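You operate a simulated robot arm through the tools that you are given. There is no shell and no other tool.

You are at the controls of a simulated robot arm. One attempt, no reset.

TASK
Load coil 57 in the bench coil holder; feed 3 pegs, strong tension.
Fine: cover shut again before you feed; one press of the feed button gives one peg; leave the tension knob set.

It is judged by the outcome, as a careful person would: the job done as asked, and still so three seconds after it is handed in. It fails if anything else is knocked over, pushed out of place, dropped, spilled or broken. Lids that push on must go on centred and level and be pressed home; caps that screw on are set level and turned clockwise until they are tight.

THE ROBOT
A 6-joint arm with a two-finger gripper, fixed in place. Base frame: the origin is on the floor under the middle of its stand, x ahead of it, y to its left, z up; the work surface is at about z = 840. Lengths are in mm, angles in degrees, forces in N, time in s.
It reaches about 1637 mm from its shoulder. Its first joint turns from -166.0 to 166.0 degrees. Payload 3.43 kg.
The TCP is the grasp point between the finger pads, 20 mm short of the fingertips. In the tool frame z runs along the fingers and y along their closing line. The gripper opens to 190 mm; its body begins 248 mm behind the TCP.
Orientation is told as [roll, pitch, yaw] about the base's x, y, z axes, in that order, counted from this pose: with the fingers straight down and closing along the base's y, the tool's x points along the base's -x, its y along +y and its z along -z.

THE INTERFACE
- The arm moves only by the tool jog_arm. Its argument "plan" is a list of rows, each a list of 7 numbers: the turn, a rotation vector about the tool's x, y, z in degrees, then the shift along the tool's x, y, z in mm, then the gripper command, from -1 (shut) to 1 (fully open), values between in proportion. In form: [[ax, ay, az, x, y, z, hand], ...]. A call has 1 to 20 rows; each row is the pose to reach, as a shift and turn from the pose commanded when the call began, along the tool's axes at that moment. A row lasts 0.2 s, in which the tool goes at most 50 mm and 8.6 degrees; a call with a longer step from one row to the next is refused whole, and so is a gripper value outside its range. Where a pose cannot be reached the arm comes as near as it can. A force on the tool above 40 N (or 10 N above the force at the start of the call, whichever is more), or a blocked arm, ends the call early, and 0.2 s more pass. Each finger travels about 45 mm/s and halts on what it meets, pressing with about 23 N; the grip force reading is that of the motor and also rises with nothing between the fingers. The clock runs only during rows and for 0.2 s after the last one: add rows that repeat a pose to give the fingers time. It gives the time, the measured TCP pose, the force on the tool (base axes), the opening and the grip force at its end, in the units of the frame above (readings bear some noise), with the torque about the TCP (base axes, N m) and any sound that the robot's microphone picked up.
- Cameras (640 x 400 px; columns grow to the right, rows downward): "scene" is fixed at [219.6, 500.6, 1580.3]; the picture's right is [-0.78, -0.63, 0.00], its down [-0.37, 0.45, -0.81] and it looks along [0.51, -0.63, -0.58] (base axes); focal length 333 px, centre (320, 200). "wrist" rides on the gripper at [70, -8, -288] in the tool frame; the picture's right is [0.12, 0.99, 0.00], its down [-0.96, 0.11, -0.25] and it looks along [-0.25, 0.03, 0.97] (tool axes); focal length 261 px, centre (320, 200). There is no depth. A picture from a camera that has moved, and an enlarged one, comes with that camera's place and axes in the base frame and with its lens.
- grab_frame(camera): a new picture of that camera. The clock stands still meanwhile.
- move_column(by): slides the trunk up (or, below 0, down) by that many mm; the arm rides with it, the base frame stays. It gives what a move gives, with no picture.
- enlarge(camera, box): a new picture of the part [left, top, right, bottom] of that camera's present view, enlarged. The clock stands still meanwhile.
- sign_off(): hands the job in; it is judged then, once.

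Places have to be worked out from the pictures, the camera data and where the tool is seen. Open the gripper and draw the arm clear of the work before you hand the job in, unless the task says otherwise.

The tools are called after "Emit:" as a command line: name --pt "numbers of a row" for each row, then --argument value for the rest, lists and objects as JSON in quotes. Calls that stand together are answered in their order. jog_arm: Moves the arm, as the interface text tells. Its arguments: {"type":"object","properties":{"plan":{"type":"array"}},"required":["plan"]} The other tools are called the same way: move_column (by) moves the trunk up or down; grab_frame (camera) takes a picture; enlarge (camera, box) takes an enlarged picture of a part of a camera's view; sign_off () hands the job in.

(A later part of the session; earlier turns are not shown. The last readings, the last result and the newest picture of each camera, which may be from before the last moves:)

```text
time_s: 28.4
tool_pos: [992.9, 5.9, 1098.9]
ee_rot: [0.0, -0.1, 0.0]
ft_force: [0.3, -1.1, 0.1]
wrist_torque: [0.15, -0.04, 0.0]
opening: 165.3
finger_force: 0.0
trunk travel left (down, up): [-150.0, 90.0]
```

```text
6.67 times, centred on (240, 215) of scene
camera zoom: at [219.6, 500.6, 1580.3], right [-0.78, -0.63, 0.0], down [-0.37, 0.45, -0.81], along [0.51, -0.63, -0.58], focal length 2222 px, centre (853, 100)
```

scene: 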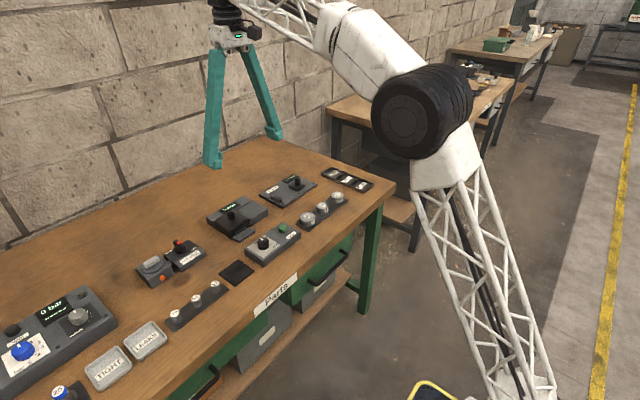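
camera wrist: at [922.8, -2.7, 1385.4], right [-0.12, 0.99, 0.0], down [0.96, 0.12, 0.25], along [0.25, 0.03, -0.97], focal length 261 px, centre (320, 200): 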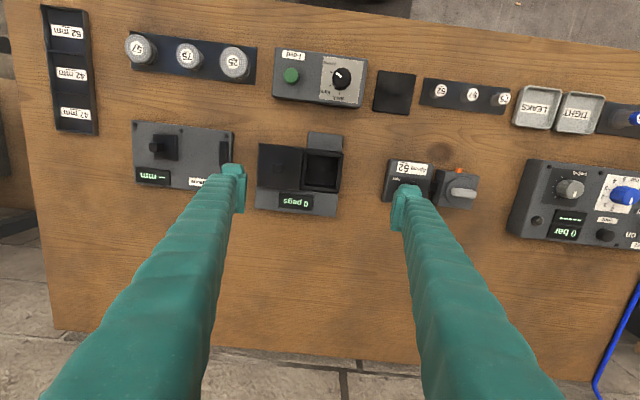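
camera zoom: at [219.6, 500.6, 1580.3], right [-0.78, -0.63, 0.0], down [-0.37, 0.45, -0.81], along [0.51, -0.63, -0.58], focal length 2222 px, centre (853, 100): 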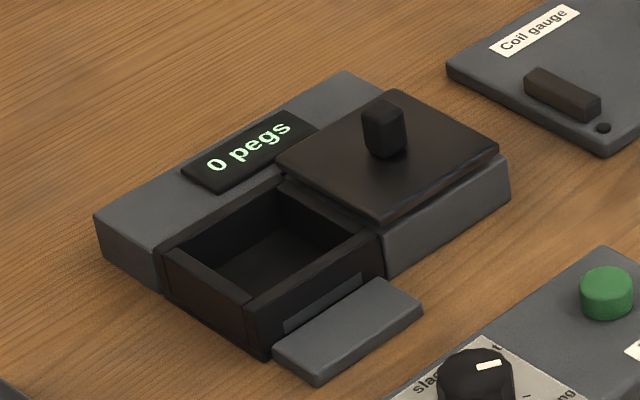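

The well is an open-topped box about 62 mm across inside. I zoom in further to measure its depth and wall heights.

Emit:
enlarge --camera "wrist" --box '[297, 142, 347, 192]'

Emit:
enlarge --camera "scene" --box '[216, 206, 256, 242]'

Emit:
enlarge --camera "scene" --box '[290, 185, 360, 232]'

```text
8.00 times, centred on (322, 167) of wrist
camera zoom: at [922.8, -2.7, 1385.4], right [-0.12, 0.99, 0.0], down [0.96, 0.12, 0.25], along [0.25, 0.03, -0.97], focal length 2085 px, centre (304, 464)
```

zoom: 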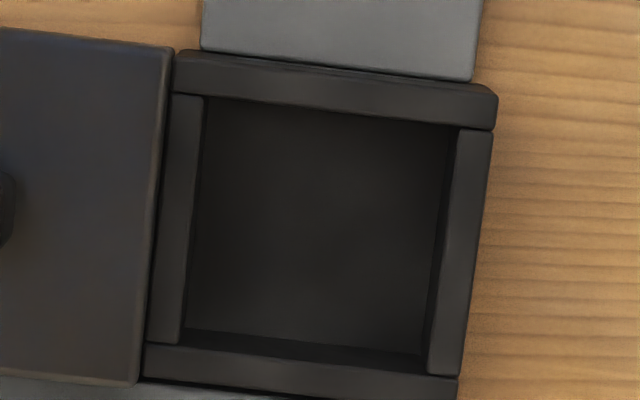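

```text
11.11 times, centred on (236, 224) of scene
camera zoom: at [219.6, 500.6, 1580.3], right [-0.78, -0.63, 0.0], down [-0.37, 0.45, -0.81], along [0.51, -0.63, -0.58], focal length 3704 px, centre (1253, -67)
```

zoom: 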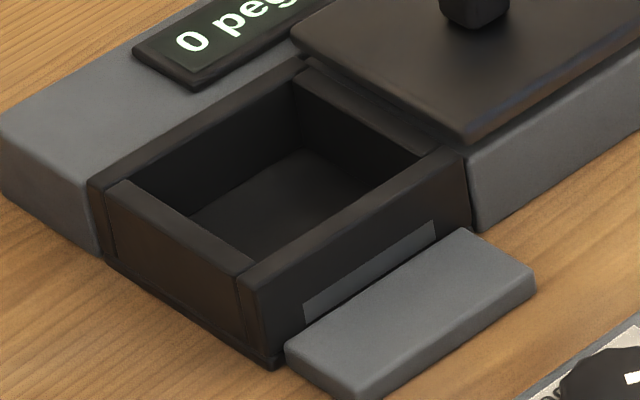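

```text
8.51 times, centred on (325, 208) of scene
camera zoom: at [219.6, 500.6, 1580.3], right [-0.78, -0.63, 0.0], down [-0.37, 0.45, -0.81], along [0.51, -0.63, -0.58], focal length 2837 px, centre (277, 128)
```

zoom: 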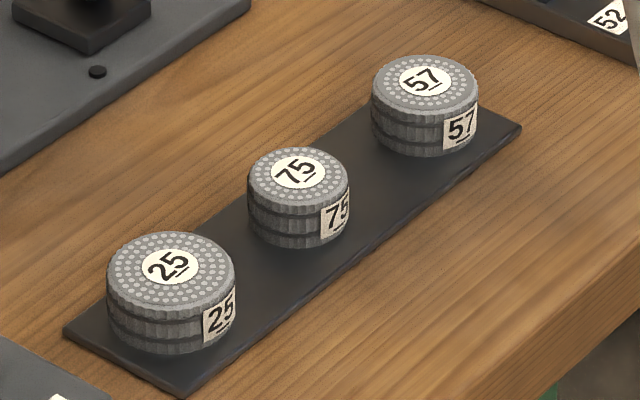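

Triangulation with the scene camera gives: well walls' top z≈871, floor ≈843, interior x 966–1028, y −21–41 (centre ≈ (997, 10)); cover plate top ≈881. The coil (≈47 mm wide, 24.5 high) will sit just below the walls. I check the fingertip shape before choosing a grip height.

Emit:
grab_frame --camera "scene"

Emit:
enlarge --camera "scene" --box '[170, 90, 290, 180]'

```text
taken
```

scene: 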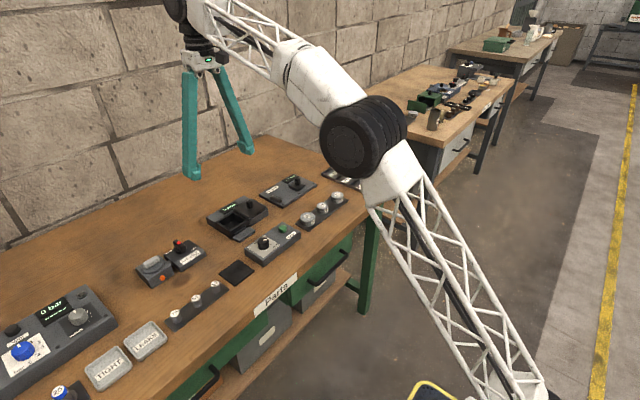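

```text
4.44 times, centred on (230, 135) of scene
camera zoom: at [219.6, 500.6, 1580.3], right [-0.78, -0.63, 0.0], down [-0.37, 0.45, -0.81], along [0.51, -0.63, -0.58], focal length 1482 px, centre (720, 489)
```

zoom: 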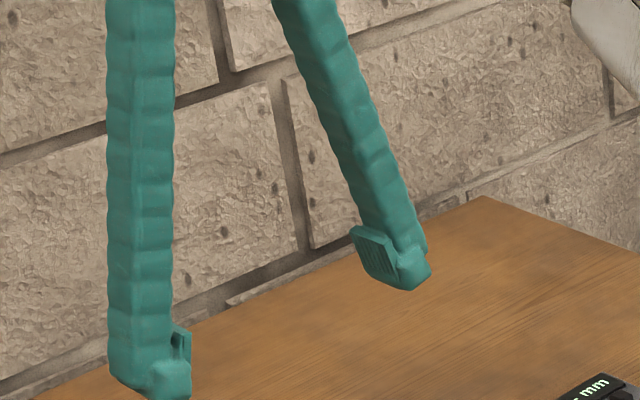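

The fingertips have a foot protruding on the tool's +x side, so I will use yaw −90 (closing along x, foot toward +y, away from the cover). I move above coil 57 with that yaw and an 80 mm opening.

Emit:
jog_arm --pt "0 0 8.2 16 -31.7 9 0.5" --pt "0 0 16.4 32 -63.5 18 0.2" --pt "0 0 24.5 48 -95.2 27 -0.16" --pt "0 0 32.7 64 -126.9 36 -0.16" --pt "0 0 40.9 80 -158.6 45 -0.16" --pt "0 0 49.1 96 -190.4 54 -0.16" --pt "0 0 57.3 112 -222.1 63 -0.16" --pt "0 0 65.5 128 -253.8 72 -0.16" --pt "0 0 73.6 144 -285.5 81 -0.16" --pt "0 0 81.8 160 -317.3 90 -0.16" --pt "0 0 90 176 -349 99 -0.16" --pt "0 0 90 176 -349 99 -0.16"

Emit:
grab_frame --camera "wrist"

Emit:
enlarge --camera "wrist" --box '[280, 140, 360, 210]'

```text
time_s: 31.0
tool_pos: [818.0, -339.0, 997.4]
ee_rot: [0.0, 0.0, -90.0]
ft_force: [-0.2, 0.5, -0.1]
wrist_torque: [0.02, 0.05, 0.01]
opening: 79.9
finger_force: 0.1
trunk travel left (down, up): [-150.0, 90.0]
```

```text
taken
camera wrist: at [809.3, -270.3, 1284.7], right [0.99, 0.12, 0.0], down [0.12, -0.96, 0.25], along [0.03, -0.25, -0.97], focal length 261 px, centre (320, 200)
```

wrist: 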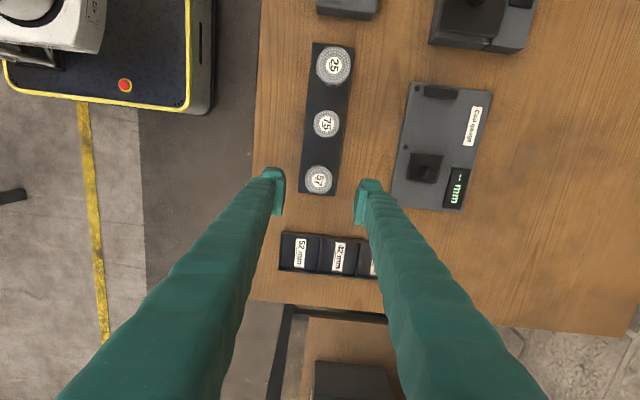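

```text
5.71 times, centred on (320, 175) of wrist
camera zoom: at [809.3, -270.3, 1284.7], right [0.99, 0.12, 0.0], down [0.12, -0.96, 0.25], along [0.03, -0.25, -0.97], focal length 1489 px, centre (320, 343)
```

zoom: 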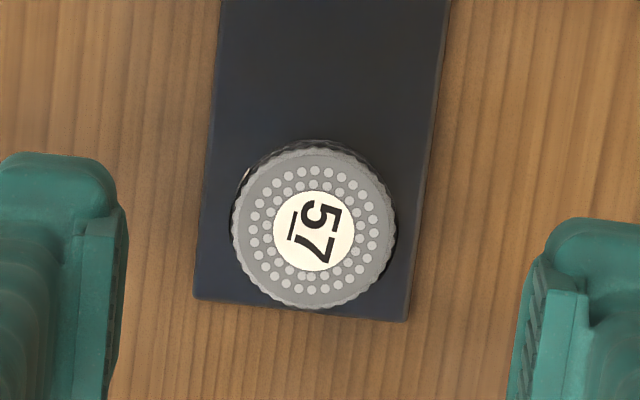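

Coil 57 is confirmed; it lies about 3–4 mm further −y than the tool axis, perhaps from arm lag. I descend part way, wait for settling, and re-measure.

Emit:
jog_arm --pt "0 0 0 0 0 25 -0.16" --pt "0 0 0 0 0 50 -0.16" --pt "0 0 0 0 0 65 -0.16" --pt "0 0 0 0 0 65 -0.16" --pt "0 0 0 0 0 65 -0.16" --pt "0 0 0 0 0 65 -0.16"

Emit:
enlarge --camera "wrist" --box '[270, 150, 370, 230]'

```text
time_s: 32.4
tool_pos: [816.9, -340.1, 932.7]
ee_rot: [0.0, 0.0, -89.9]
ft_force: [0.1, -0.1, -0.1]
wrist_torque: [0.0, 0.05, 0.01]
opening: 79.6
finger_force: 0.1
trunk travel left (down, up): [-150.0, 90.0]
```

```text
5.00 times, centred on (320, 190) of wrist
camera zoom: at [809.3, -270.7, 1220.2], right [0.99, 0.12, 0.0], down [0.12, -0.96, 0.25], along [0.03, -0.25, -0.97], focal length 1303 px, centre (320, 250)
```

zoom: 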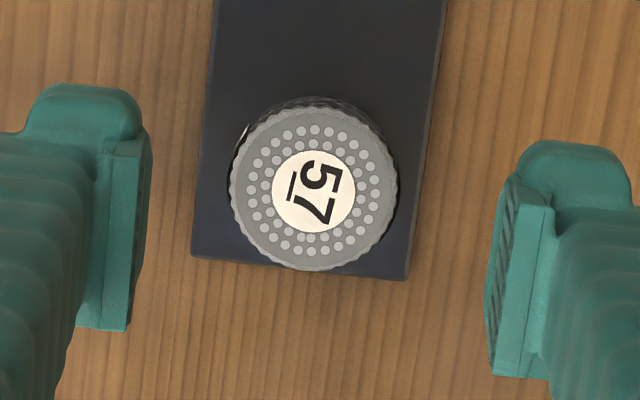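

The offset is steady: coil centre ≈ (816, −343.6). I correct by that amount and lower to TCP z≈880 so the tips take only the top 8 mm of the coil, then close.

Emit:
jog_arm --pt "0 0 0 -3.5 -1.3 15 -0.16" --pt "0 0 0 -3.5 -1.3 35 -0.16" --pt "0 0 0 -3.5 -1.3 48 -0.16" --pt "0 0 0 -3.5 -1.3 52.5 -0.16" --pt "0 0 0 -3.5 -1.3 52.5 -0.16"

Emit:
enlarge --camera "wrist" --box '[270, 150, 370, 230]'

Emit:
enlarge --camera "scene" --box '[300, 170, 370, 225]'

```text
time_s: 33.6
tool_pos: [815.4, -343.6, 880.6]
ee_rot: [0.0, 0.0, -89.9]
ft_force: [-0.2, 0.3, 0.2]
wrist_torque: [-0.03, 0.0, -0.01]
opening: 79.9
finger_force: 0.0
trunk travel left (down, up): [-150.0, 90.0]
```

```text
5.00 times, centred on (320, 190) of wrist
camera zoom: at [808.1, -274.5, 1167.6], right [0.99, 0.12, 0.0], down [0.12, -0.96, 0.25], along [0.03, -0.25, -0.97], focal length 1303 px, centre (320, 250)
```

zoom: 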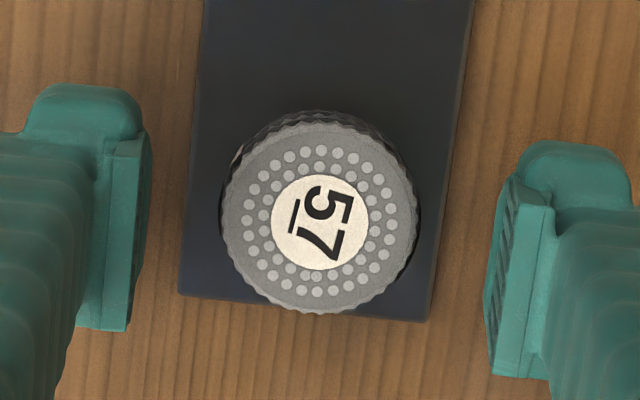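

```text
7.27 times, centred on (335, 198) of scene
camera zoom: at [219.6, 500.6, 1580.3], right [-0.78, -0.63, 0.0], down [-0.37, 0.45, -0.81], along [0.51, -0.63, -0.58], focal length 2424 px, centre (211, 218)
```

zoom: 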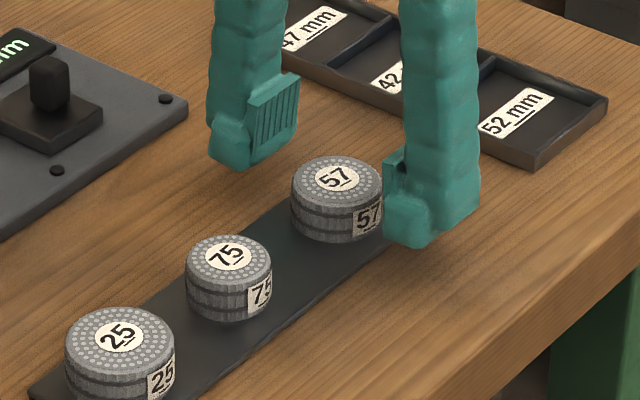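

Well centred now. I close on the coil.

Emit:
jog_arm --pt "0 0 0 0 0 0 -1" --pt "0 0 0 0 0 0 -1" --pt "0 0 0 0 0 0 -1" --pt "0 0 0 0 0 0 -1" --pt "0 0 0 0 0 0 -1"

Emit:
enlarge --camera "scene" --box '[300, 170, 370, 225]'

```text
time_s: 34.5
tool_pos: [817.6, -344.2, 887.4]
ee_rot: [0.4, -0.3, -89.8]
ft_force: [2.6, 1.4, 47.1]
wrist_torque: [0.11, 1.1, -0.03]
opening: 28.9
finger_force: 23.4
trunk travel left (down, up): [-150.0, 90.0]
stopped in row 4: the force on the tool passed its limit at 44 N (the readings are from after the stop); the commanded pose is now the measured one
```

```text
7.27 times, centred on (335, 198) of scene
camera zoom: at [219.6, 500.6, 1580.3], right [-0.78, -0.63, 0.0], down [-0.37, 0.45, -0.81], along [0.51, -0.63, -0.58], focal length 2424 px, centre (211, 218)
```

zoom: 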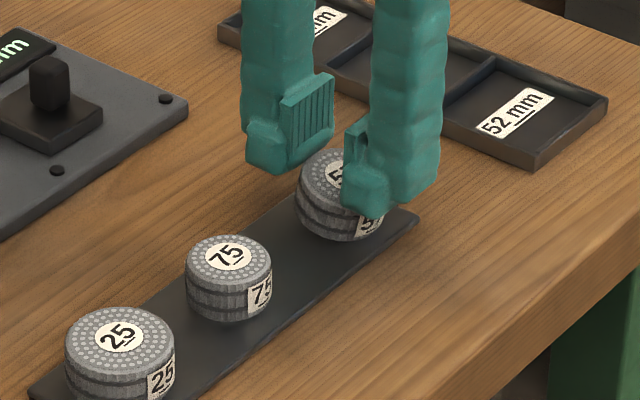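

The tips were too high: they slipped over the coil's top edge and tilted it. I stop closing, open gently and let the coil settle back on its rack.

Emit:
jog_arm --pt "0 0 0 0 0 -3 -0.6" --pt "0 0 0 0 0 -6 -0.4" --pt "0 0 0 0 0 -10 -0.16" --pt "0 0 0 0 0 -20 -0.16" --pt "0 0 0 0 0 -30 -0.16"

Emit:
enlarge --camera "scene" --box '[300, 170, 370, 225]'

Emit:
enlarge --camera "wrist" --box '[250, 120, 390, 230]'

```text
time_s: 35.7
tool_pos: [816.2, -344.7, 913.9]
ee_rot: [0.2, -0.1, -89.9]
ft_force: [0.2, 0.7, -0.3]
wrist_torque: [-0.02, 0.02, 0.01]
opening: 79.9
finger_force: 0.1
trunk travel left (down, up): [-150.0, 90.0]
```

```text
7.27 times, centred on (335, 198) of scene
camera zoom: at [219.6, 500.6, 1580.3], right [-0.78, -0.63, 0.0], down [-0.37, 0.45, -0.81], along [0.51, -0.63, -0.58], focal length 2424 px, centre (211, 218)
```

zoom: 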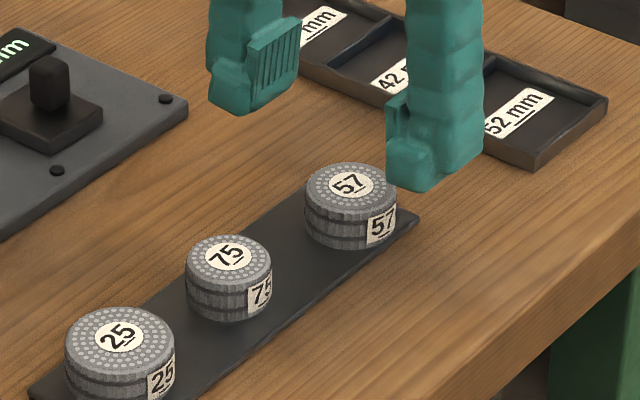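

```text
3.64 times, centred on (320, 175) of wrist
camera zoom: at [807.6, -274.6, 1200.9], right [0.99, 0.12, 0.0], down [0.12, -0.96, 0.25], along [0.03, -0.25, -0.97], focal length 948 px, centre (320, 291)
```

zoom: 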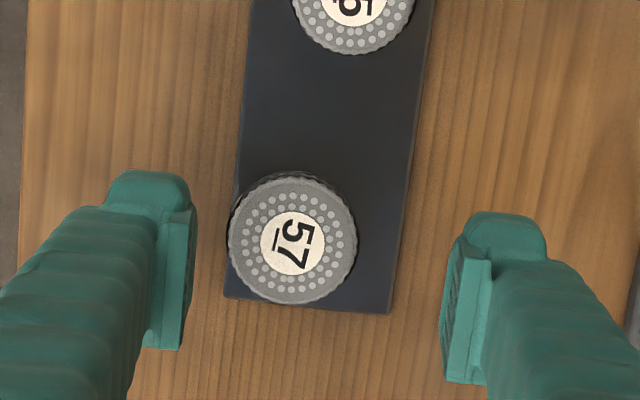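

The coil settled flat on its rack, moved to about (806, −341). The pad plates evidently start several mm above the very tips; I zoom on the fingertips to measure that.

Emit:
enlarge --camera "scene" --box '[320, 165, 370, 205]'

Emit:
enlarge --camera "wrist" --box '[270, 160, 320, 200]'

```text
10.00 times, centred on (345, 185) of scene
camera zoom: at [219.6, 500.6, 1580.3], right [-0.78, -0.63, 0.0], down [-0.37, 0.45, -0.81], along [0.51, -0.63, -0.58], focal length 3333 px, centre (70, 350)
```

zoom: 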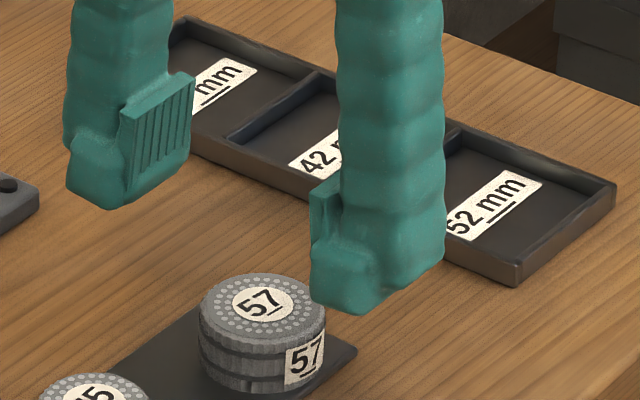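

```text
10.00 times, centred on (295, 180) of wrist
camera zoom: at [807.6, -274.6, 1200.9], right [0.99, 0.12, 0.0], down [0.12, -0.96, 0.25], along [0.03, -0.25, -0.97], focal length 2606 px, centre (570, 400)
```

zoom: 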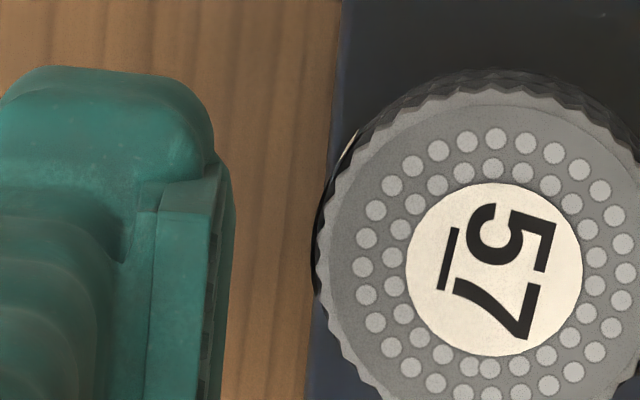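

The coil top is more likely z≈865 and the pads begin a few mm above the tip, so the first grip had almost no purchase. I recentre on the coil (−9.5 in x, +1.5 in y), lower to TCP z≈872, and check before closing.

Emit:
jog_arm --pt "0 0 0 1.5 -9.5 0 -0.16" --pt "0 0 0 1.5 -9.5 15 -0.16" --pt "0 0 0 1.5 -9.5 30 -0.16" --pt "0 0 0 1.5 -9.5 42 -0.16" --pt "0 0 0 1.5 -9.5 42 -0.16" --pt "0 0 0 1.5 -9.5 42 -0.16"

Emit:
enlarge --camera "wrist" --box '[270, 150, 370, 230]'

Emit:
enlarge --camera "scene" --box '[315, 175, 370, 220]'

```text
time_s: 37.1
tool_pos: [806.5, -342.9, 870.7]
ee_rot: [0.2, -0.2, -89.9]
ft_force: [-0.3, 0.8, 0.2]
wrist_torque: [-0.01, 0.0, 0.03]
opening: 79.7
finger_force: 0.0
trunk travel left (down, up): [-150.0, 90.0]
```

```text
5.00 times, centred on (320, 190) of wrist
camera zoom: at [797.6, -273.5, 1158.2], right [0.99, 0.12, 0.0], down [0.12, -0.96, 0.25], along [0.03, -0.25, -0.97], focal length 1303 px, centre (320, 250)
```

zoom: 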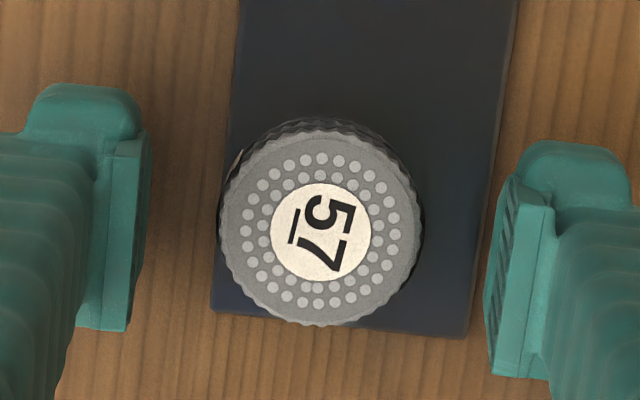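

```text
8.89 times, centred on (342, 198) of scene
camera zoom: at [219.6, 500.6, 1580.3], right [-0.78, -0.63, 0.0], down [-0.37, 0.45, -0.81], along [0.51, -0.63, -0.58], focal length 2963 px, centre (120, 222)
```

zoom: 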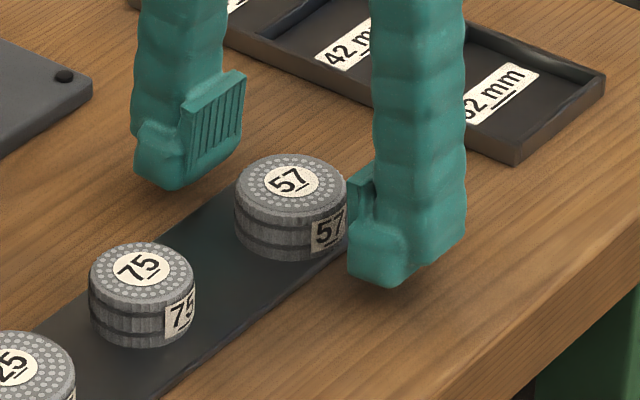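

Centred within half a millimetre. I close to a 42 mm limit so a slip cannot run far.

Emit:
jog_arm --pt "0 0 0 0 0 0 -0.4" --pt "0 0 0 0 0 0 -0.5" --pt "0 0 0 0 0 0 -0.55" --pt "0 0 0 0 0 0 -0.55"

Emit:
enlarge --camera "scene" --box '[315, 175, 370, 220]'

Emit:
enlarge --camera "wrist" --box '[270, 150, 370, 230]'

```text
time_s: 38.1
tool_pos: [806.7, -343.4, 871.5]
ee_rot: [0.2, -0.1, -90.0]
ft_force: [0.0, 0.5, 0.9]
wrist_torque: [-0.01, -0.05, 0.04]
opening: 45.5
finger_force: 23.3
trunk travel left (down, up): [-150.0, 90.0]
```

```text
8.89 times, centred on (342, 198) of scene
camera zoom: at [219.6, 500.6, 1580.3], right [-0.78, -0.63, 0.0], down [-0.37, 0.45, -0.81], along [0.51, -0.63, -0.58], focal length 2963 px, centre (120, 222)
```

zoom: 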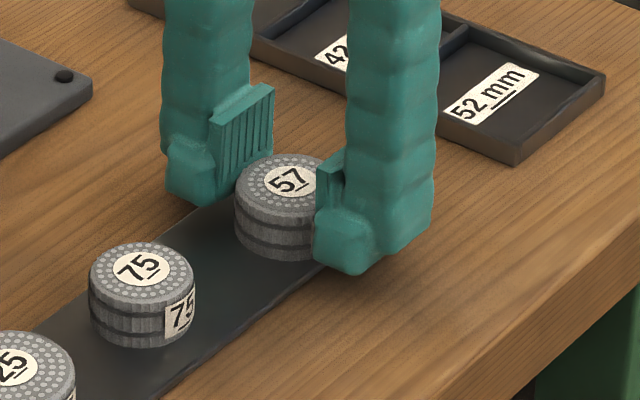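

```text
5.00 times, centred on (320, 190) of wrist
camera zoom: at [797.6, -273.5, 1158.3], right [0.99, 0.12, 0.0], down [0.12, -0.96, 0.25], along [0.03, -0.25, -0.97], focal length 1303 px, centre (320, 250)
```

zoom: 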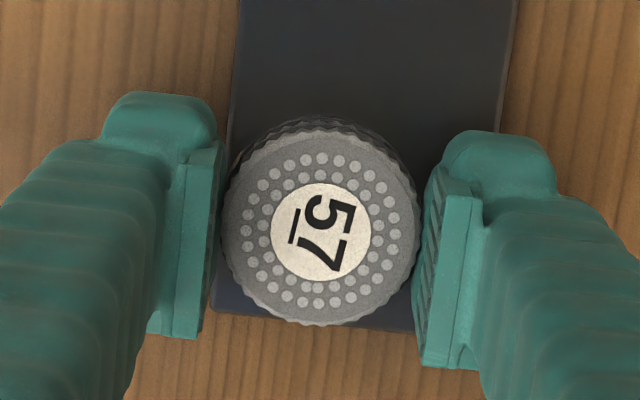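

The coil is held at 45.5 mm, level. I lift slowly a few millimetres and check it hangs level.

Emit:
jog_arm --pt "0 0 0 0 0 0 -0.8" --pt "0 0 0 0 0 -2 -0.8" --pt "0 0 0 0 0 -5 -0.8" --pt "0 0 0 0 0 -10 -0.8" --pt "0 0 0 0 0 -15 -0.8" --pt "0 0 0 0 0 -15 -0.8"

Emit:
enlarge --camera "scene" --box '[315, 165, 370, 220]'

Emit:
enlarge --camera "wrist" --box '[270, 150, 370, 230]'

```text
time_s: 39.5
tool_pos: [807.1, -341.6, 886.6]
ee_rot: [0.3, -0.2, -89.9]
ft_force: [0.0, 3.4, 16.7]
wrist_torque: [0.12, 0.53, -0.08]
opening: 19.1
finger_force: 0.1
trunk travel left (down, up): [-150.0, 90.0]
```

```text
7.27 times, centred on (342, 192) of scene
camera zoom: at [219.6, 500.6, 1580.3], right [-0.78, -0.63, 0.0], down [-0.37, 0.45, -0.81], along [0.51, -0.63, -0.58], focal length 2424 px, centre (156, 254)
```

zoom: 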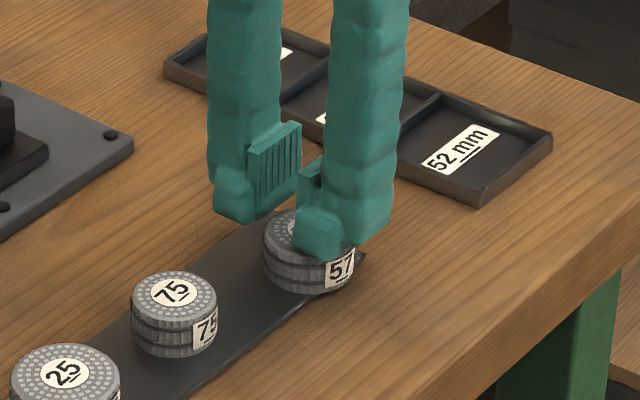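

```text
5.00 times, centred on (320, 190) of wrist
camera zoom: at [797.2, -272.4, 1175.8], right [0.99, 0.12, 0.0], down [0.12, -0.96, 0.25], along [0.03, -0.25, -0.97], focal length 1303 px, centre (320, 250)
```

zoom: 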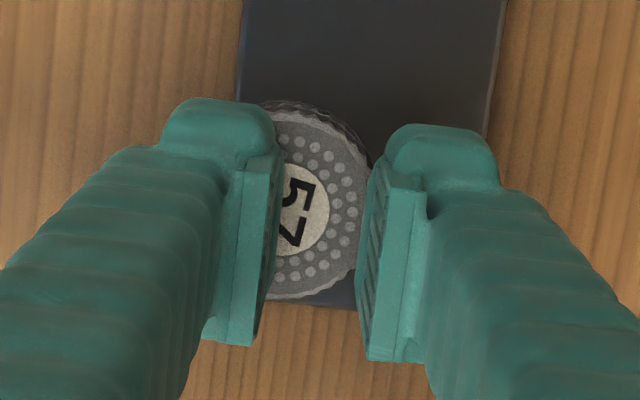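

It slipped out again; the grip was still too shallow. I open, rise and check where the coil lies.

Emit:
jog_arm --pt "0 0 0 0 0 -4 -0.7" --pt "0 0 0 0 0 -10 -0.4" --pt "0 0 0 0 0 -16 -0.16" --pt "0 0 0 0 0 -25 -0.16" --pt "0 0 0 0 0 -25 -0.16"

Emit:
enlarge --camera "scene" --box '[300, 170, 370, 225]'

Emit:
enlarge --camera "wrist" --box '[250, 120, 390, 230]'

```text
time_s: 40.7
tool_pos: [807.4, -341.9, 911.4]
ee_rot: [0.2, -0.1, -89.9]
ft_force: [0.6, 0.8, 0.1]
wrist_torque: [0.0, 0.01, -0.02]
opening: 79.8
finger_force: 0.0
trunk travel left (down, up): [-150.0, 90.0]
```

```text
7.27 times, centred on (335, 198) of scene
camera zoom: at [219.6, 500.6, 1580.3], right [-0.78, -0.63, 0.0], down [-0.37, 0.45, -0.81], along [0.51, -0.63, -0.58], focal length 2424 px, centre (211, 218)
```

zoom: 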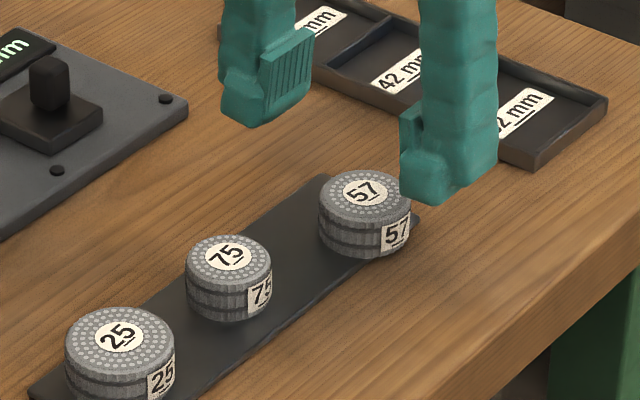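

```text
3.64 times, centred on (320, 175) of wrist
camera zoom: at [797.8, -272.7, 1198.7], right [0.99, 0.12, 0.0], down [0.12, -0.96, 0.25], along [0.03, -0.25, -0.97], focal length 948 px, centre (320, 291)
```

zoom: 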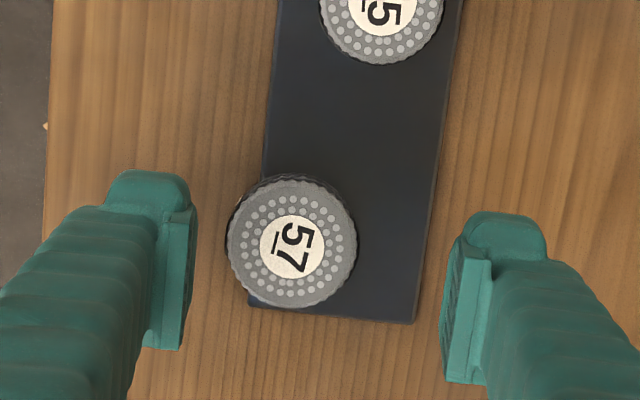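

The coil is flat and stable on the rack at about (796, −341), slightly over its front edge. The 45.5 mm reading shows I only held its top chamfer, so I recentre and go deeper this time: TCP z≈865.

Emit:
jog_arm --pt "0 0 0 2 -9.4 0 -0.16" --pt "0 0 0 2 -9.4 15 -0.16" --pt "0 0 0 2 -9.4 30 -0.16" --pt "0 0 0 2 -9.4 40 -0.16" --pt "0 0 0 2 -9.4 46.4 -0.16" --pt "0 0 0 2 -9.4 46.4 -0.16"

Emit:
enlarge --camera "wrist" --box '[270, 150, 370, 230]'

Emit:
enlarge --camera "scene" --box '[315, 175, 370, 220]'

```text
time_s: 42.1
tool_pos: [798.9, -341.1, 864.9]
ee_rot: [0.3, -0.1, -89.9]
ft_force: [-0.2, -0.7, -0.8]
wrist_torque: [0.01, 0.02, 0.0]
opening: 79.8
finger_force: 0.0
trunk travel left (down, up): [-150.0, 90.0]
```

```text
5.00 times, centred on (320, 190) of wrist
camera zoom: at [789.2, -271.1, 1152.0], right [0.99, 0.12, 0.0], down [0.12, -0.96, 0.25], along [0.03, -0.25, -0.97], focal length 1303 px, centre (320, 250)
```

zoom: 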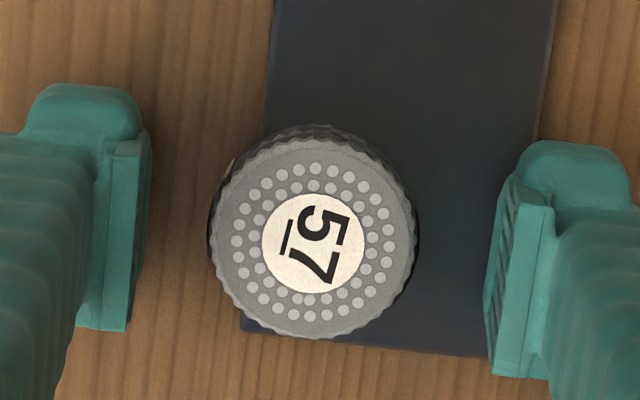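

```text
8.89 times, centred on (342, 198) of scene
camera zoom: at [219.6, 500.6, 1580.3], right [-0.78, -0.63, 0.0], down [-0.37, 0.45, -0.81], along [0.51, -0.63, -0.58], focal length 2963 px, centre (120, 222)
```

zoom: 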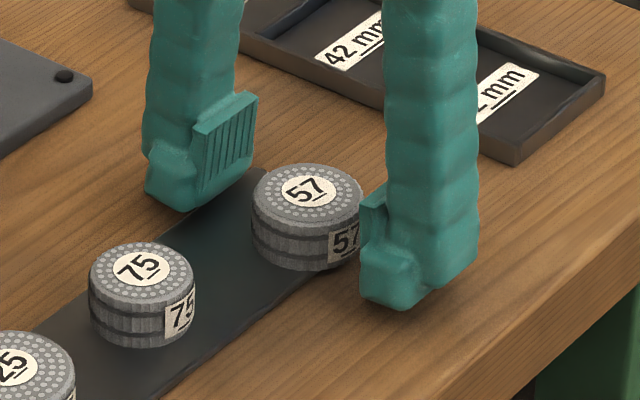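

Close to centred; I apply a 1 mm correction and close to the limit first.

Emit:
jog_arm --pt "0 0 0 -1.4 -1.0 0 -0.4" --pt "0 0 0 -1.4 -1.0 0 -0.5" --pt "0 0 0 -1.4 -1.0 0 -0.55" --pt "0 0 0 -1.4 -1.0 0 -0.55"

Emit:
enlarge --camera "scene" --box '[315, 175, 370, 220]'

Emit:
enlarge --camera "wrist" --box '[270, 150, 370, 230]'

```text
time_s: 43.1
tool_pos: [797.3, -341.3, 864.9]
ee_rot: [0.2, -0.1, -89.9]
ft_force: [0.5, -0.8, -0.4]
wrist_torque: [-0.02, 0.0, -0.02]
opening: 45.6
finger_force: 22.5
trunk travel left (down, up): [-150.0, 90.0]
```

```text
8.89 times, centred on (342, 198) of scene
camera zoom: at [219.6, 500.6, 1580.3], right [-0.78, -0.63, 0.0], down [-0.37, 0.45, -0.81], along [0.51, -0.63, -0.58], focal length 2963 px, centre (120, 222)
```

zoom: 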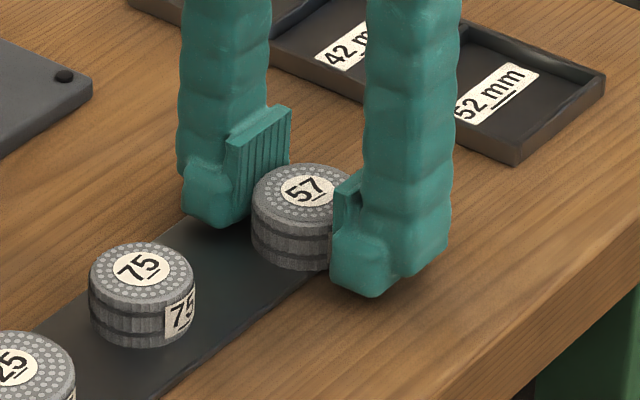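

```text
5.00 times, centred on (320, 190) of wrist
camera zoom: at [787.9, -272.5, 1152.1], right [0.99, 0.12, 0.0], down [0.12, -0.96, 0.25], along [0.03, -0.25, -0.97], focal length 1303 px, centre (320, 250)
```

zoom: 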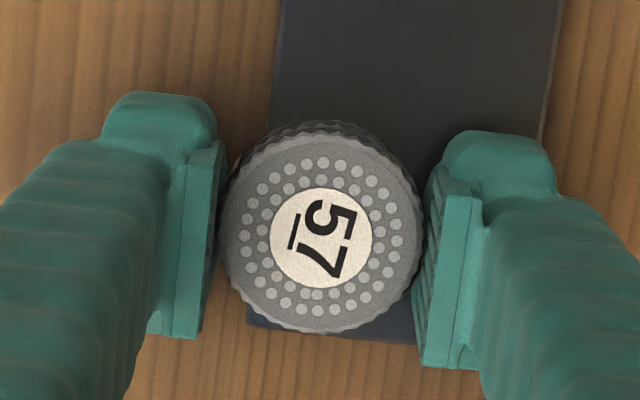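

Held at 45.6 mm. I tighten fully without lifting and check that nothing slips.

Emit:
jog_arm --pt "0 0 0 0 0 0 -0.7" --pt "0 0 0 0 0 0 -1" --pt "0 0 0 0 0 0 -1"

Emit:
enlarge --camera "scene" --box '[315, 175, 370, 220]'

```text
time_s: 43.9
tool_pos: [796.9, -341.9, 864.6]
ee_rot: [0.2, -0.1, -89.8]
ft_force: [0.5, 0.0, 0.6]
wrist_torque: [0.0, -0.05, -0.03]
opening: 45.6
finger_force: 23.3
trunk travel left (down, up): [-150.0, 90.0]
```

```text
8.89 times, centred on (342, 198) of scene
camera zoom: at [219.6, 500.6, 1580.3], right [-0.78, -0.63, 0.0], down [-0.37, 0.45, -0.81], along [0.51, -0.63, -0.58], focal length 2963 px, centre (120, 222)
```

zoom: 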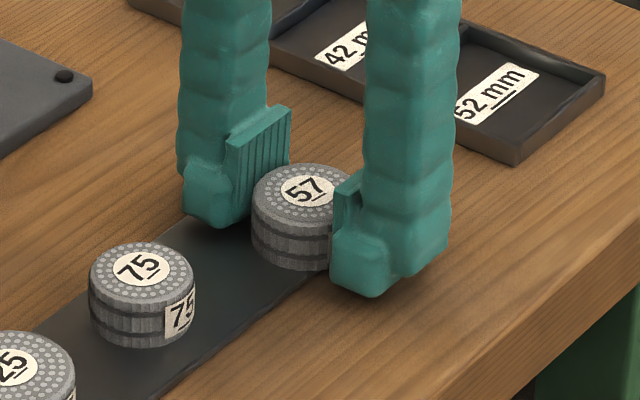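

Stable at 45.6 mm. I lift slowly by 6 mm and check.

Emit:
jog_arm --pt "0 0 0 0 0 -1 -1" --pt "0 0 0 0 0 -2 -1" --pt "0 0 0 0 0 -3.5 -1" --pt "0 0 0 0 0 -5 -1" --pt "0 0 0 0 0 -6 -1"

Emit:
enlarge --camera "scene" --box '[315, 175, 370, 220]'

Emit:
enlarge --camera "wrist" --box '[270, 150, 370, 230]'

```text
time_s: 45.1
tool_pos: [796.8, -341.2, 871.0]
ee_rot: [0.2, -0.1, -89.9]
ft_force: [0.1, -1.2, -1.7]
wrist_torque: [0.0, -0.02, -0.02]
opening: 45.4
finger_force: 23.0
trunk travel left (down, up): [-150.0, 90.0]
```

```text
8.89 times, centred on (342, 198) of scene
camera zoom: at [219.6, 500.6, 1580.3], right [-0.78, -0.63, 0.0], down [-0.37, 0.45, -0.81], along [0.51, -0.63, -0.58], focal length 2963 px, centre (120, 222)
```

zoom: 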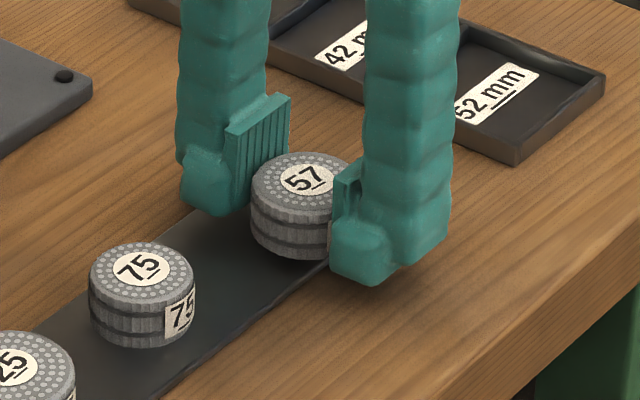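

```text
5.00 times, centred on (320, 190) of wrist
camera zoom: at [787.8, -271.6, 1158.4], right [0.99, 0.12, 0.0], down [0.12, -0.96, 0.25], along [0.03, -0.25, -0.97], focal length 1303 px, centre (320, 250)
```

zoom: 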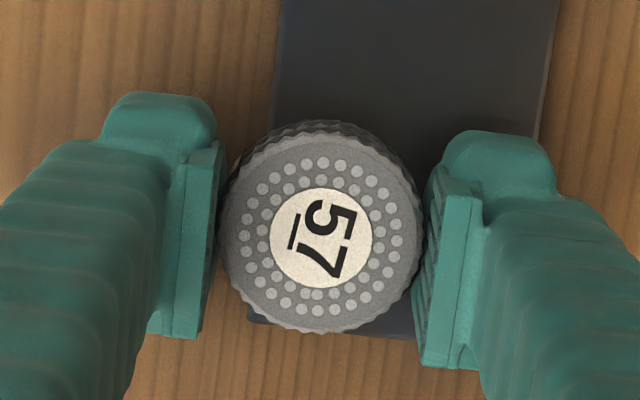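

The coil rises with the hand, level and firmly held. I lift it to z≈960 and carry it at moderate speed to above the well.

Emit:
jog_arm --pt "0 0 0 0 0 -15 -1" --pt "0 0 0 0 0 -40 -1" --pt "0 0 0 0 0 -65 -1" --pt "0 0 0 0 0 -90 -1" --pt "0 0 0 25 14 -90 -1" --pt "0 0 0 50 28.5 -90 -1" --pt "0 0 0 76 43 -90 -1" --pt "0 0 0 102 58 -90 -1" --pt "0 0 0 128 73 -90 -1" --pt "0 0 0 154 88 -90 -1" --pt "0 0 0 180 102.5 -90 -1" --pt "0 0 0 206 117.5 -90 -1" --pt "0 0 0 232 132 -90 -1" --pt "0 0 0 258 147 -90 -1" --pt "0 0 0 284 162 -90 -1" --pt "0 0 0 310 177 -90 -1" --pt "0 0 0 333 190 -90 -1" --pt "0 0 0 351 200 -90 -1" --pt "0 0 0 351 200 -90 -1" --pt "0 0 0 351 200 -90 -1"

Emit:
grab_frame --camera "wrist"

Emit:
enlarge --camera "wrist" --box '[260, 120, 380, 220]'

Emit:
enlarge --camera "scene" --box '[195, 160, 285, 240]'

```text
time_s: 49.3
tool_pos: [996.6, 7.8, 960.0]
ee_rot: [0.2, 0.0, -89.9]
ft_force: [-0.2, -0.7, -1.3]
wrist_torque: [0.01, 0.0, -0.03]
opening: 45.9
finger_force: 22.8
trunk travel left (down, up): [-150.0, 90.0]
```

```text
taken
camera wrist: at [986.9, 78.0, 1247.8], right [0.99, 0.12, 0.0], down [0.12, -0.96, 0.25], along [0.03, -0.25, -0.97], focal length 261 px, centre (320, 200)
```

wrist: 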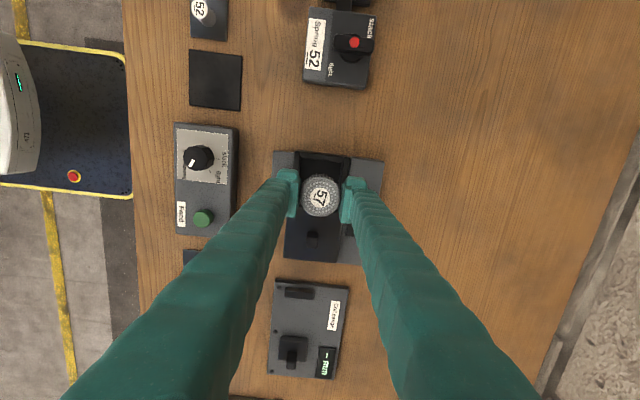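

```text
4.00 times, centred on (320, 170) of wrist
camera zoom: at [986.9, 78.0, 1247.8], right [0.99, 0.12, 0.0], down [0.12, -0.96, 0.25], along [0.03, -0.25, -0.97], focal length 1043 px, centre (320, 320)
```

zoom: 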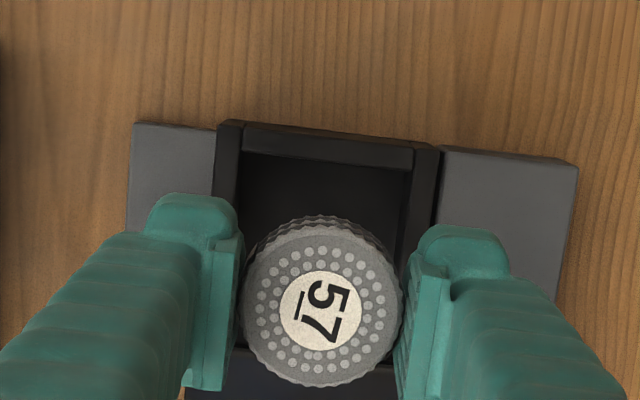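

```text
5.00 times, centred on (240, 200) of scene
camera zoom: at [219.6, 500.6, 1580.3], right [-0.78, -0.63, 0.0], down [-0.37, 0.45, -0.81], along [0.51, -0.63, -0.58], focal length 1667 px, centre (720, 200)
```

zoom: 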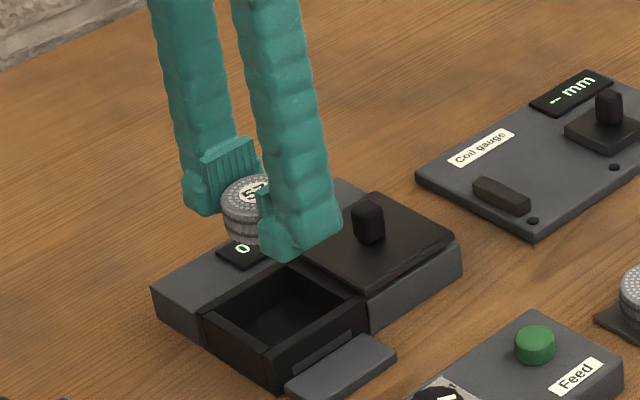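

The coil hangs level and centred over the well within about a millimetre. I descend to TCP z≈897 and check clearances.

Emit:
jog_arm --pt "0 0 0 0.5 0 15 -1" --pt "0 0 0 0.5 0 30 -1" --pt "0 0 0 0.5 0 45 -1" --pt "0 0 0 0.5 0 56 -1" --pt "0 0 0 0.5 0 63 -1" --pt "0 0 0 0.5 0 63 -1"

Emit:
enlarge --camera "wrist" --box '[260, 120, 380, 220]'

Emit:
enlarge --camera "scene" --box '[205, 185, 275, 245]'

```text
time_s: 50.7
tool_pos: [996.1, 8.4, 898.0]
ee_rot: [0.2, -0.1, -89.9]
ft_force: [0.1, -0.3, -1.9]
wrist_torque: [0.0, 0.01, 0.01]
opening: 45.6
finger_force: 22.9
trunk travel left (down, up): [-150.0, 90.0]
```

```text
4.00 times, centred on (320, 170) of wrist
camera zoom: at [987.5, 79.3, 1185.6], right [0.99, 0.12, 0.0], down [0.12, -0.96, 0.25], along [0.03, -0.25, -0.97], focal length 1043 px, centre (320, 320)
```

zoom: 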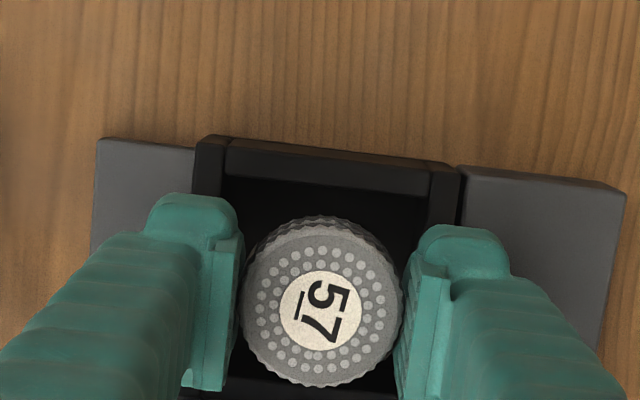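

```text
6.67 times, centred on (240, 215) of scene
camera zoom: at [219.6, 500.6, 1580.3], right [-0.78, -0.63, 0.0], down [-0.37, 0.45, -0.81], along [0.51, -0.63, -0.58], focal length 2222 px, centre (853, 100)
```

zoom: 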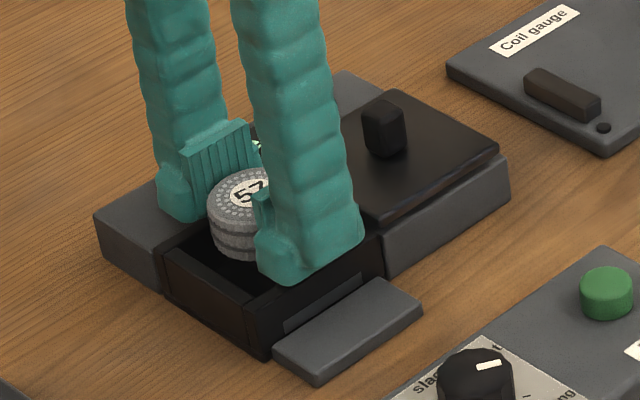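

Clear so far. I creep down in 1 mm steps watching for contact with the wall tops.

Emit:
jog_arm --pt "0 0 0 0 0 1.5 -1" --pt "0 0 0 0 0 3 -1" --pt "0 0 0 0 0 4.5 -1" --pt "0 0 0 0 0 5.5 -1" --pt "0 0 0 0 0 5.5 -1"

Emit:
enlarge --camera "scene" --box '[215, 195, 260, 240]'

```text
time_s: 51.9
tool_pos: [997.9, 8.7, 893.0]
ee_rot: [0.3, -0.2, -89.9]
ft_force: [2.3, -0.6, 13.5]
wrist_torque: [0.01, 0.5, 0.01]
opening: 45.5
finger_force: 23.1
trunk travel left (down, up): [-150.0, 90.0]
```

```text
8.89 times, centred on (238, 218) of scene
camera zoom: at [219.6, 500.6, 1580.3], right [-0.78, -0.63, 0.0], down [-0.37, 0.45, -0.81], along [0.51, -0.63, -0.58], focal length 2963 px, centre (1053, 44)
```

zoom: 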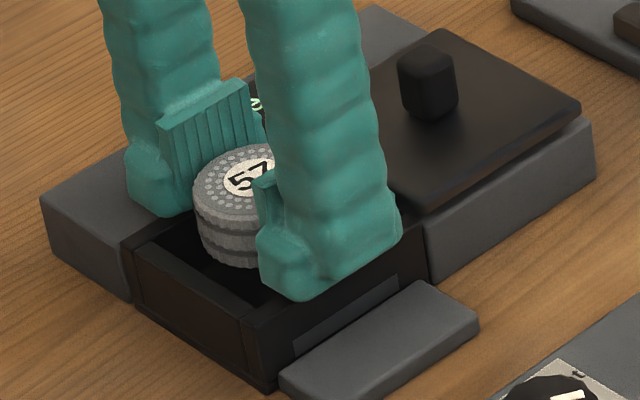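

Light contact with a wall top at TCP z≈893, so that is the lowest the hand can go. I rise 1.5 mm, then open just enough to let the coil settle down into the well.

Emit:
jog_arm --pt "0 0 0 0 0 -1.5 -1" --pt "0 0 0 0 0 -1.5 -1" --pt "0 0 0 0 0 -1.5 -0.42" --pt "0 0 0 0 0 -1.5 -0.42" --pt "0 0 0 0 0 -1.5 -0.42"

Emit:
enlarge --camera "scene" --box '[215, 195, 260, 240]'

Emit:
enlarge --camera "wrist" --box '[260, 120, 380, 220]'

```text
time_s: 53.1
tool_pos: [997.6, 8.3, 893.2]
ee_rot: [0.3, -0.1, -89.9]
ft_force: [1.8, 0.6, 2.5]
wrist_torque: [0.06, 0.04, -0.03]
opening: 54.0
finger_force: 0.0
trunk travel left (down, up): [-150.0, 90.0]
```

```text
8.89 times, centred on (238, 218) of scene
camera zoom: at [219.6, 500.6, 1580.3], right [-0.78, -0.63, 0.0], down [-0.37, 0.45, -0.81], along [0.51, -0.63, -0.58], focal length 2963 px, centre (1053, 44)
```

zoom: 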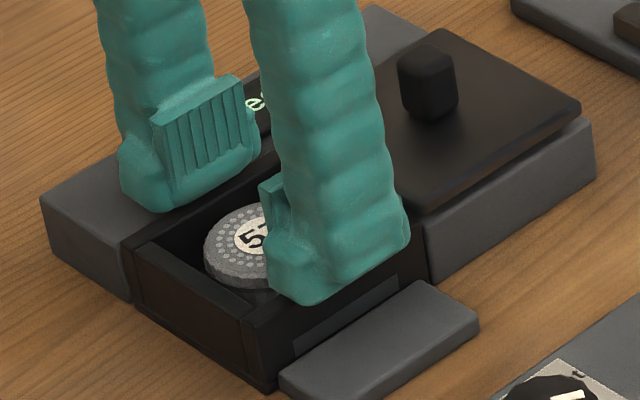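

```text
4.00 times, centred on (320, 170) of wrist
camera zoom: at [987.8, 79.4, 1181.2], right [0.99, 0.12, 0.0], down [0.12, -0.96, 0.25], along [0.03, -0.25, -0.97], focal length 1043 px, centre (320, 320)
```

zoom: 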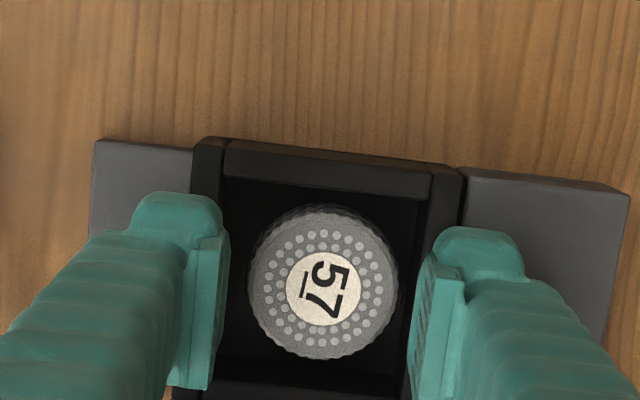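

The coil dropped flat and sits centred in the well, below the wall tops. I rise clear, turn back to yaw 0 and go over the cover knob.

Emit:
jog_arm --pt "0 0 0 0 0 -15 -0.42" --pt "0 0 0 0 0 -40 -0.42" --pt "0 0 0 0 0 -67 -0.42" --pt "0 0 -8.2 -7 0 -67 -0.37" --pt "0 0 -16.4 -14.5 0 -67 -0.37" --pt "0 0 -24.5 -22 0 -67 -0.37" --pt "0 0 -32.7 -29 -1 -67 -0.37" --pt "0 0 -40.9 -36.5 -1 -67 -0.37" --pt "0 0 -49.1 -43.5 -2 -67 -0.37" --pt "0 0 -57.3 -51 -2 -67 -0.37" --pt "0 0 -65.5 -58 -3 -67 -0.37" --pt "0 0 -73.6 -65.5 -3 -67 -0.37" --pt "0 0 -81.8 -73 -3.5 -67 -0.37" --pt "0 0 -90 -80 -3.5 -67 -0.37" --pt "0 0 -90 -80 -3.5 -67 -0.37"

Emit:
enlarge --camera "wrist" --box '[270, 140, 390, 230]'

Emit:
enlarge --camera "scene" --box '[205, 185, 275, 245]'

```text
time_s: 56.3
tool_pos: [992.2, -70.8, 960.8]
ee_rot: [-0.2, -0.2, 0.2]
ft_force: [0.3, 0.1, 0.6]
wrist_torque: [0.01, -0.02, -0.02]
opening: 59.6
finger_force: 0.1
trunk travel left (down, up): [-150.0, 90.0]
```

```text
4.44 times, centred on (330, 185) of wrist
camera zoom: at [920.6, -79.6, 1247.5], right [-0.12, 0.99, 0.0], down [0.96, 0.12, 0.25], along [0.25, 0.03, -0.97], focal length 1158 px, centre (276, 267)
```

zoom: 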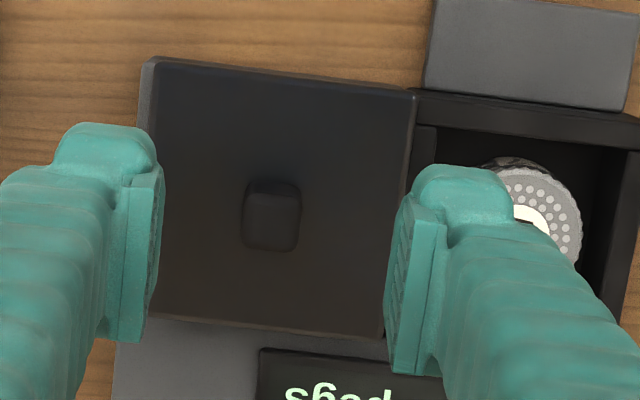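

```text
6.67 times, centred on (240, 215) of scene
camera zoom: at [219.6, 500.6, 1580.3], right [-0.78, -0.63, 0.0], down [-0.37, 0.45, -0.81], along [0.51, -0.63, -0.58], focal length 2222 px, centre (853, 100)
```

zoom: 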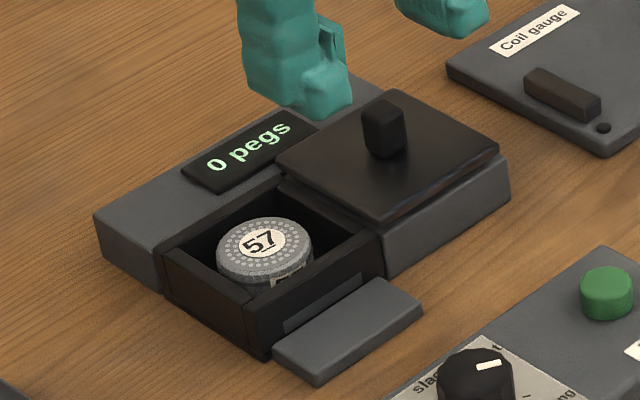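

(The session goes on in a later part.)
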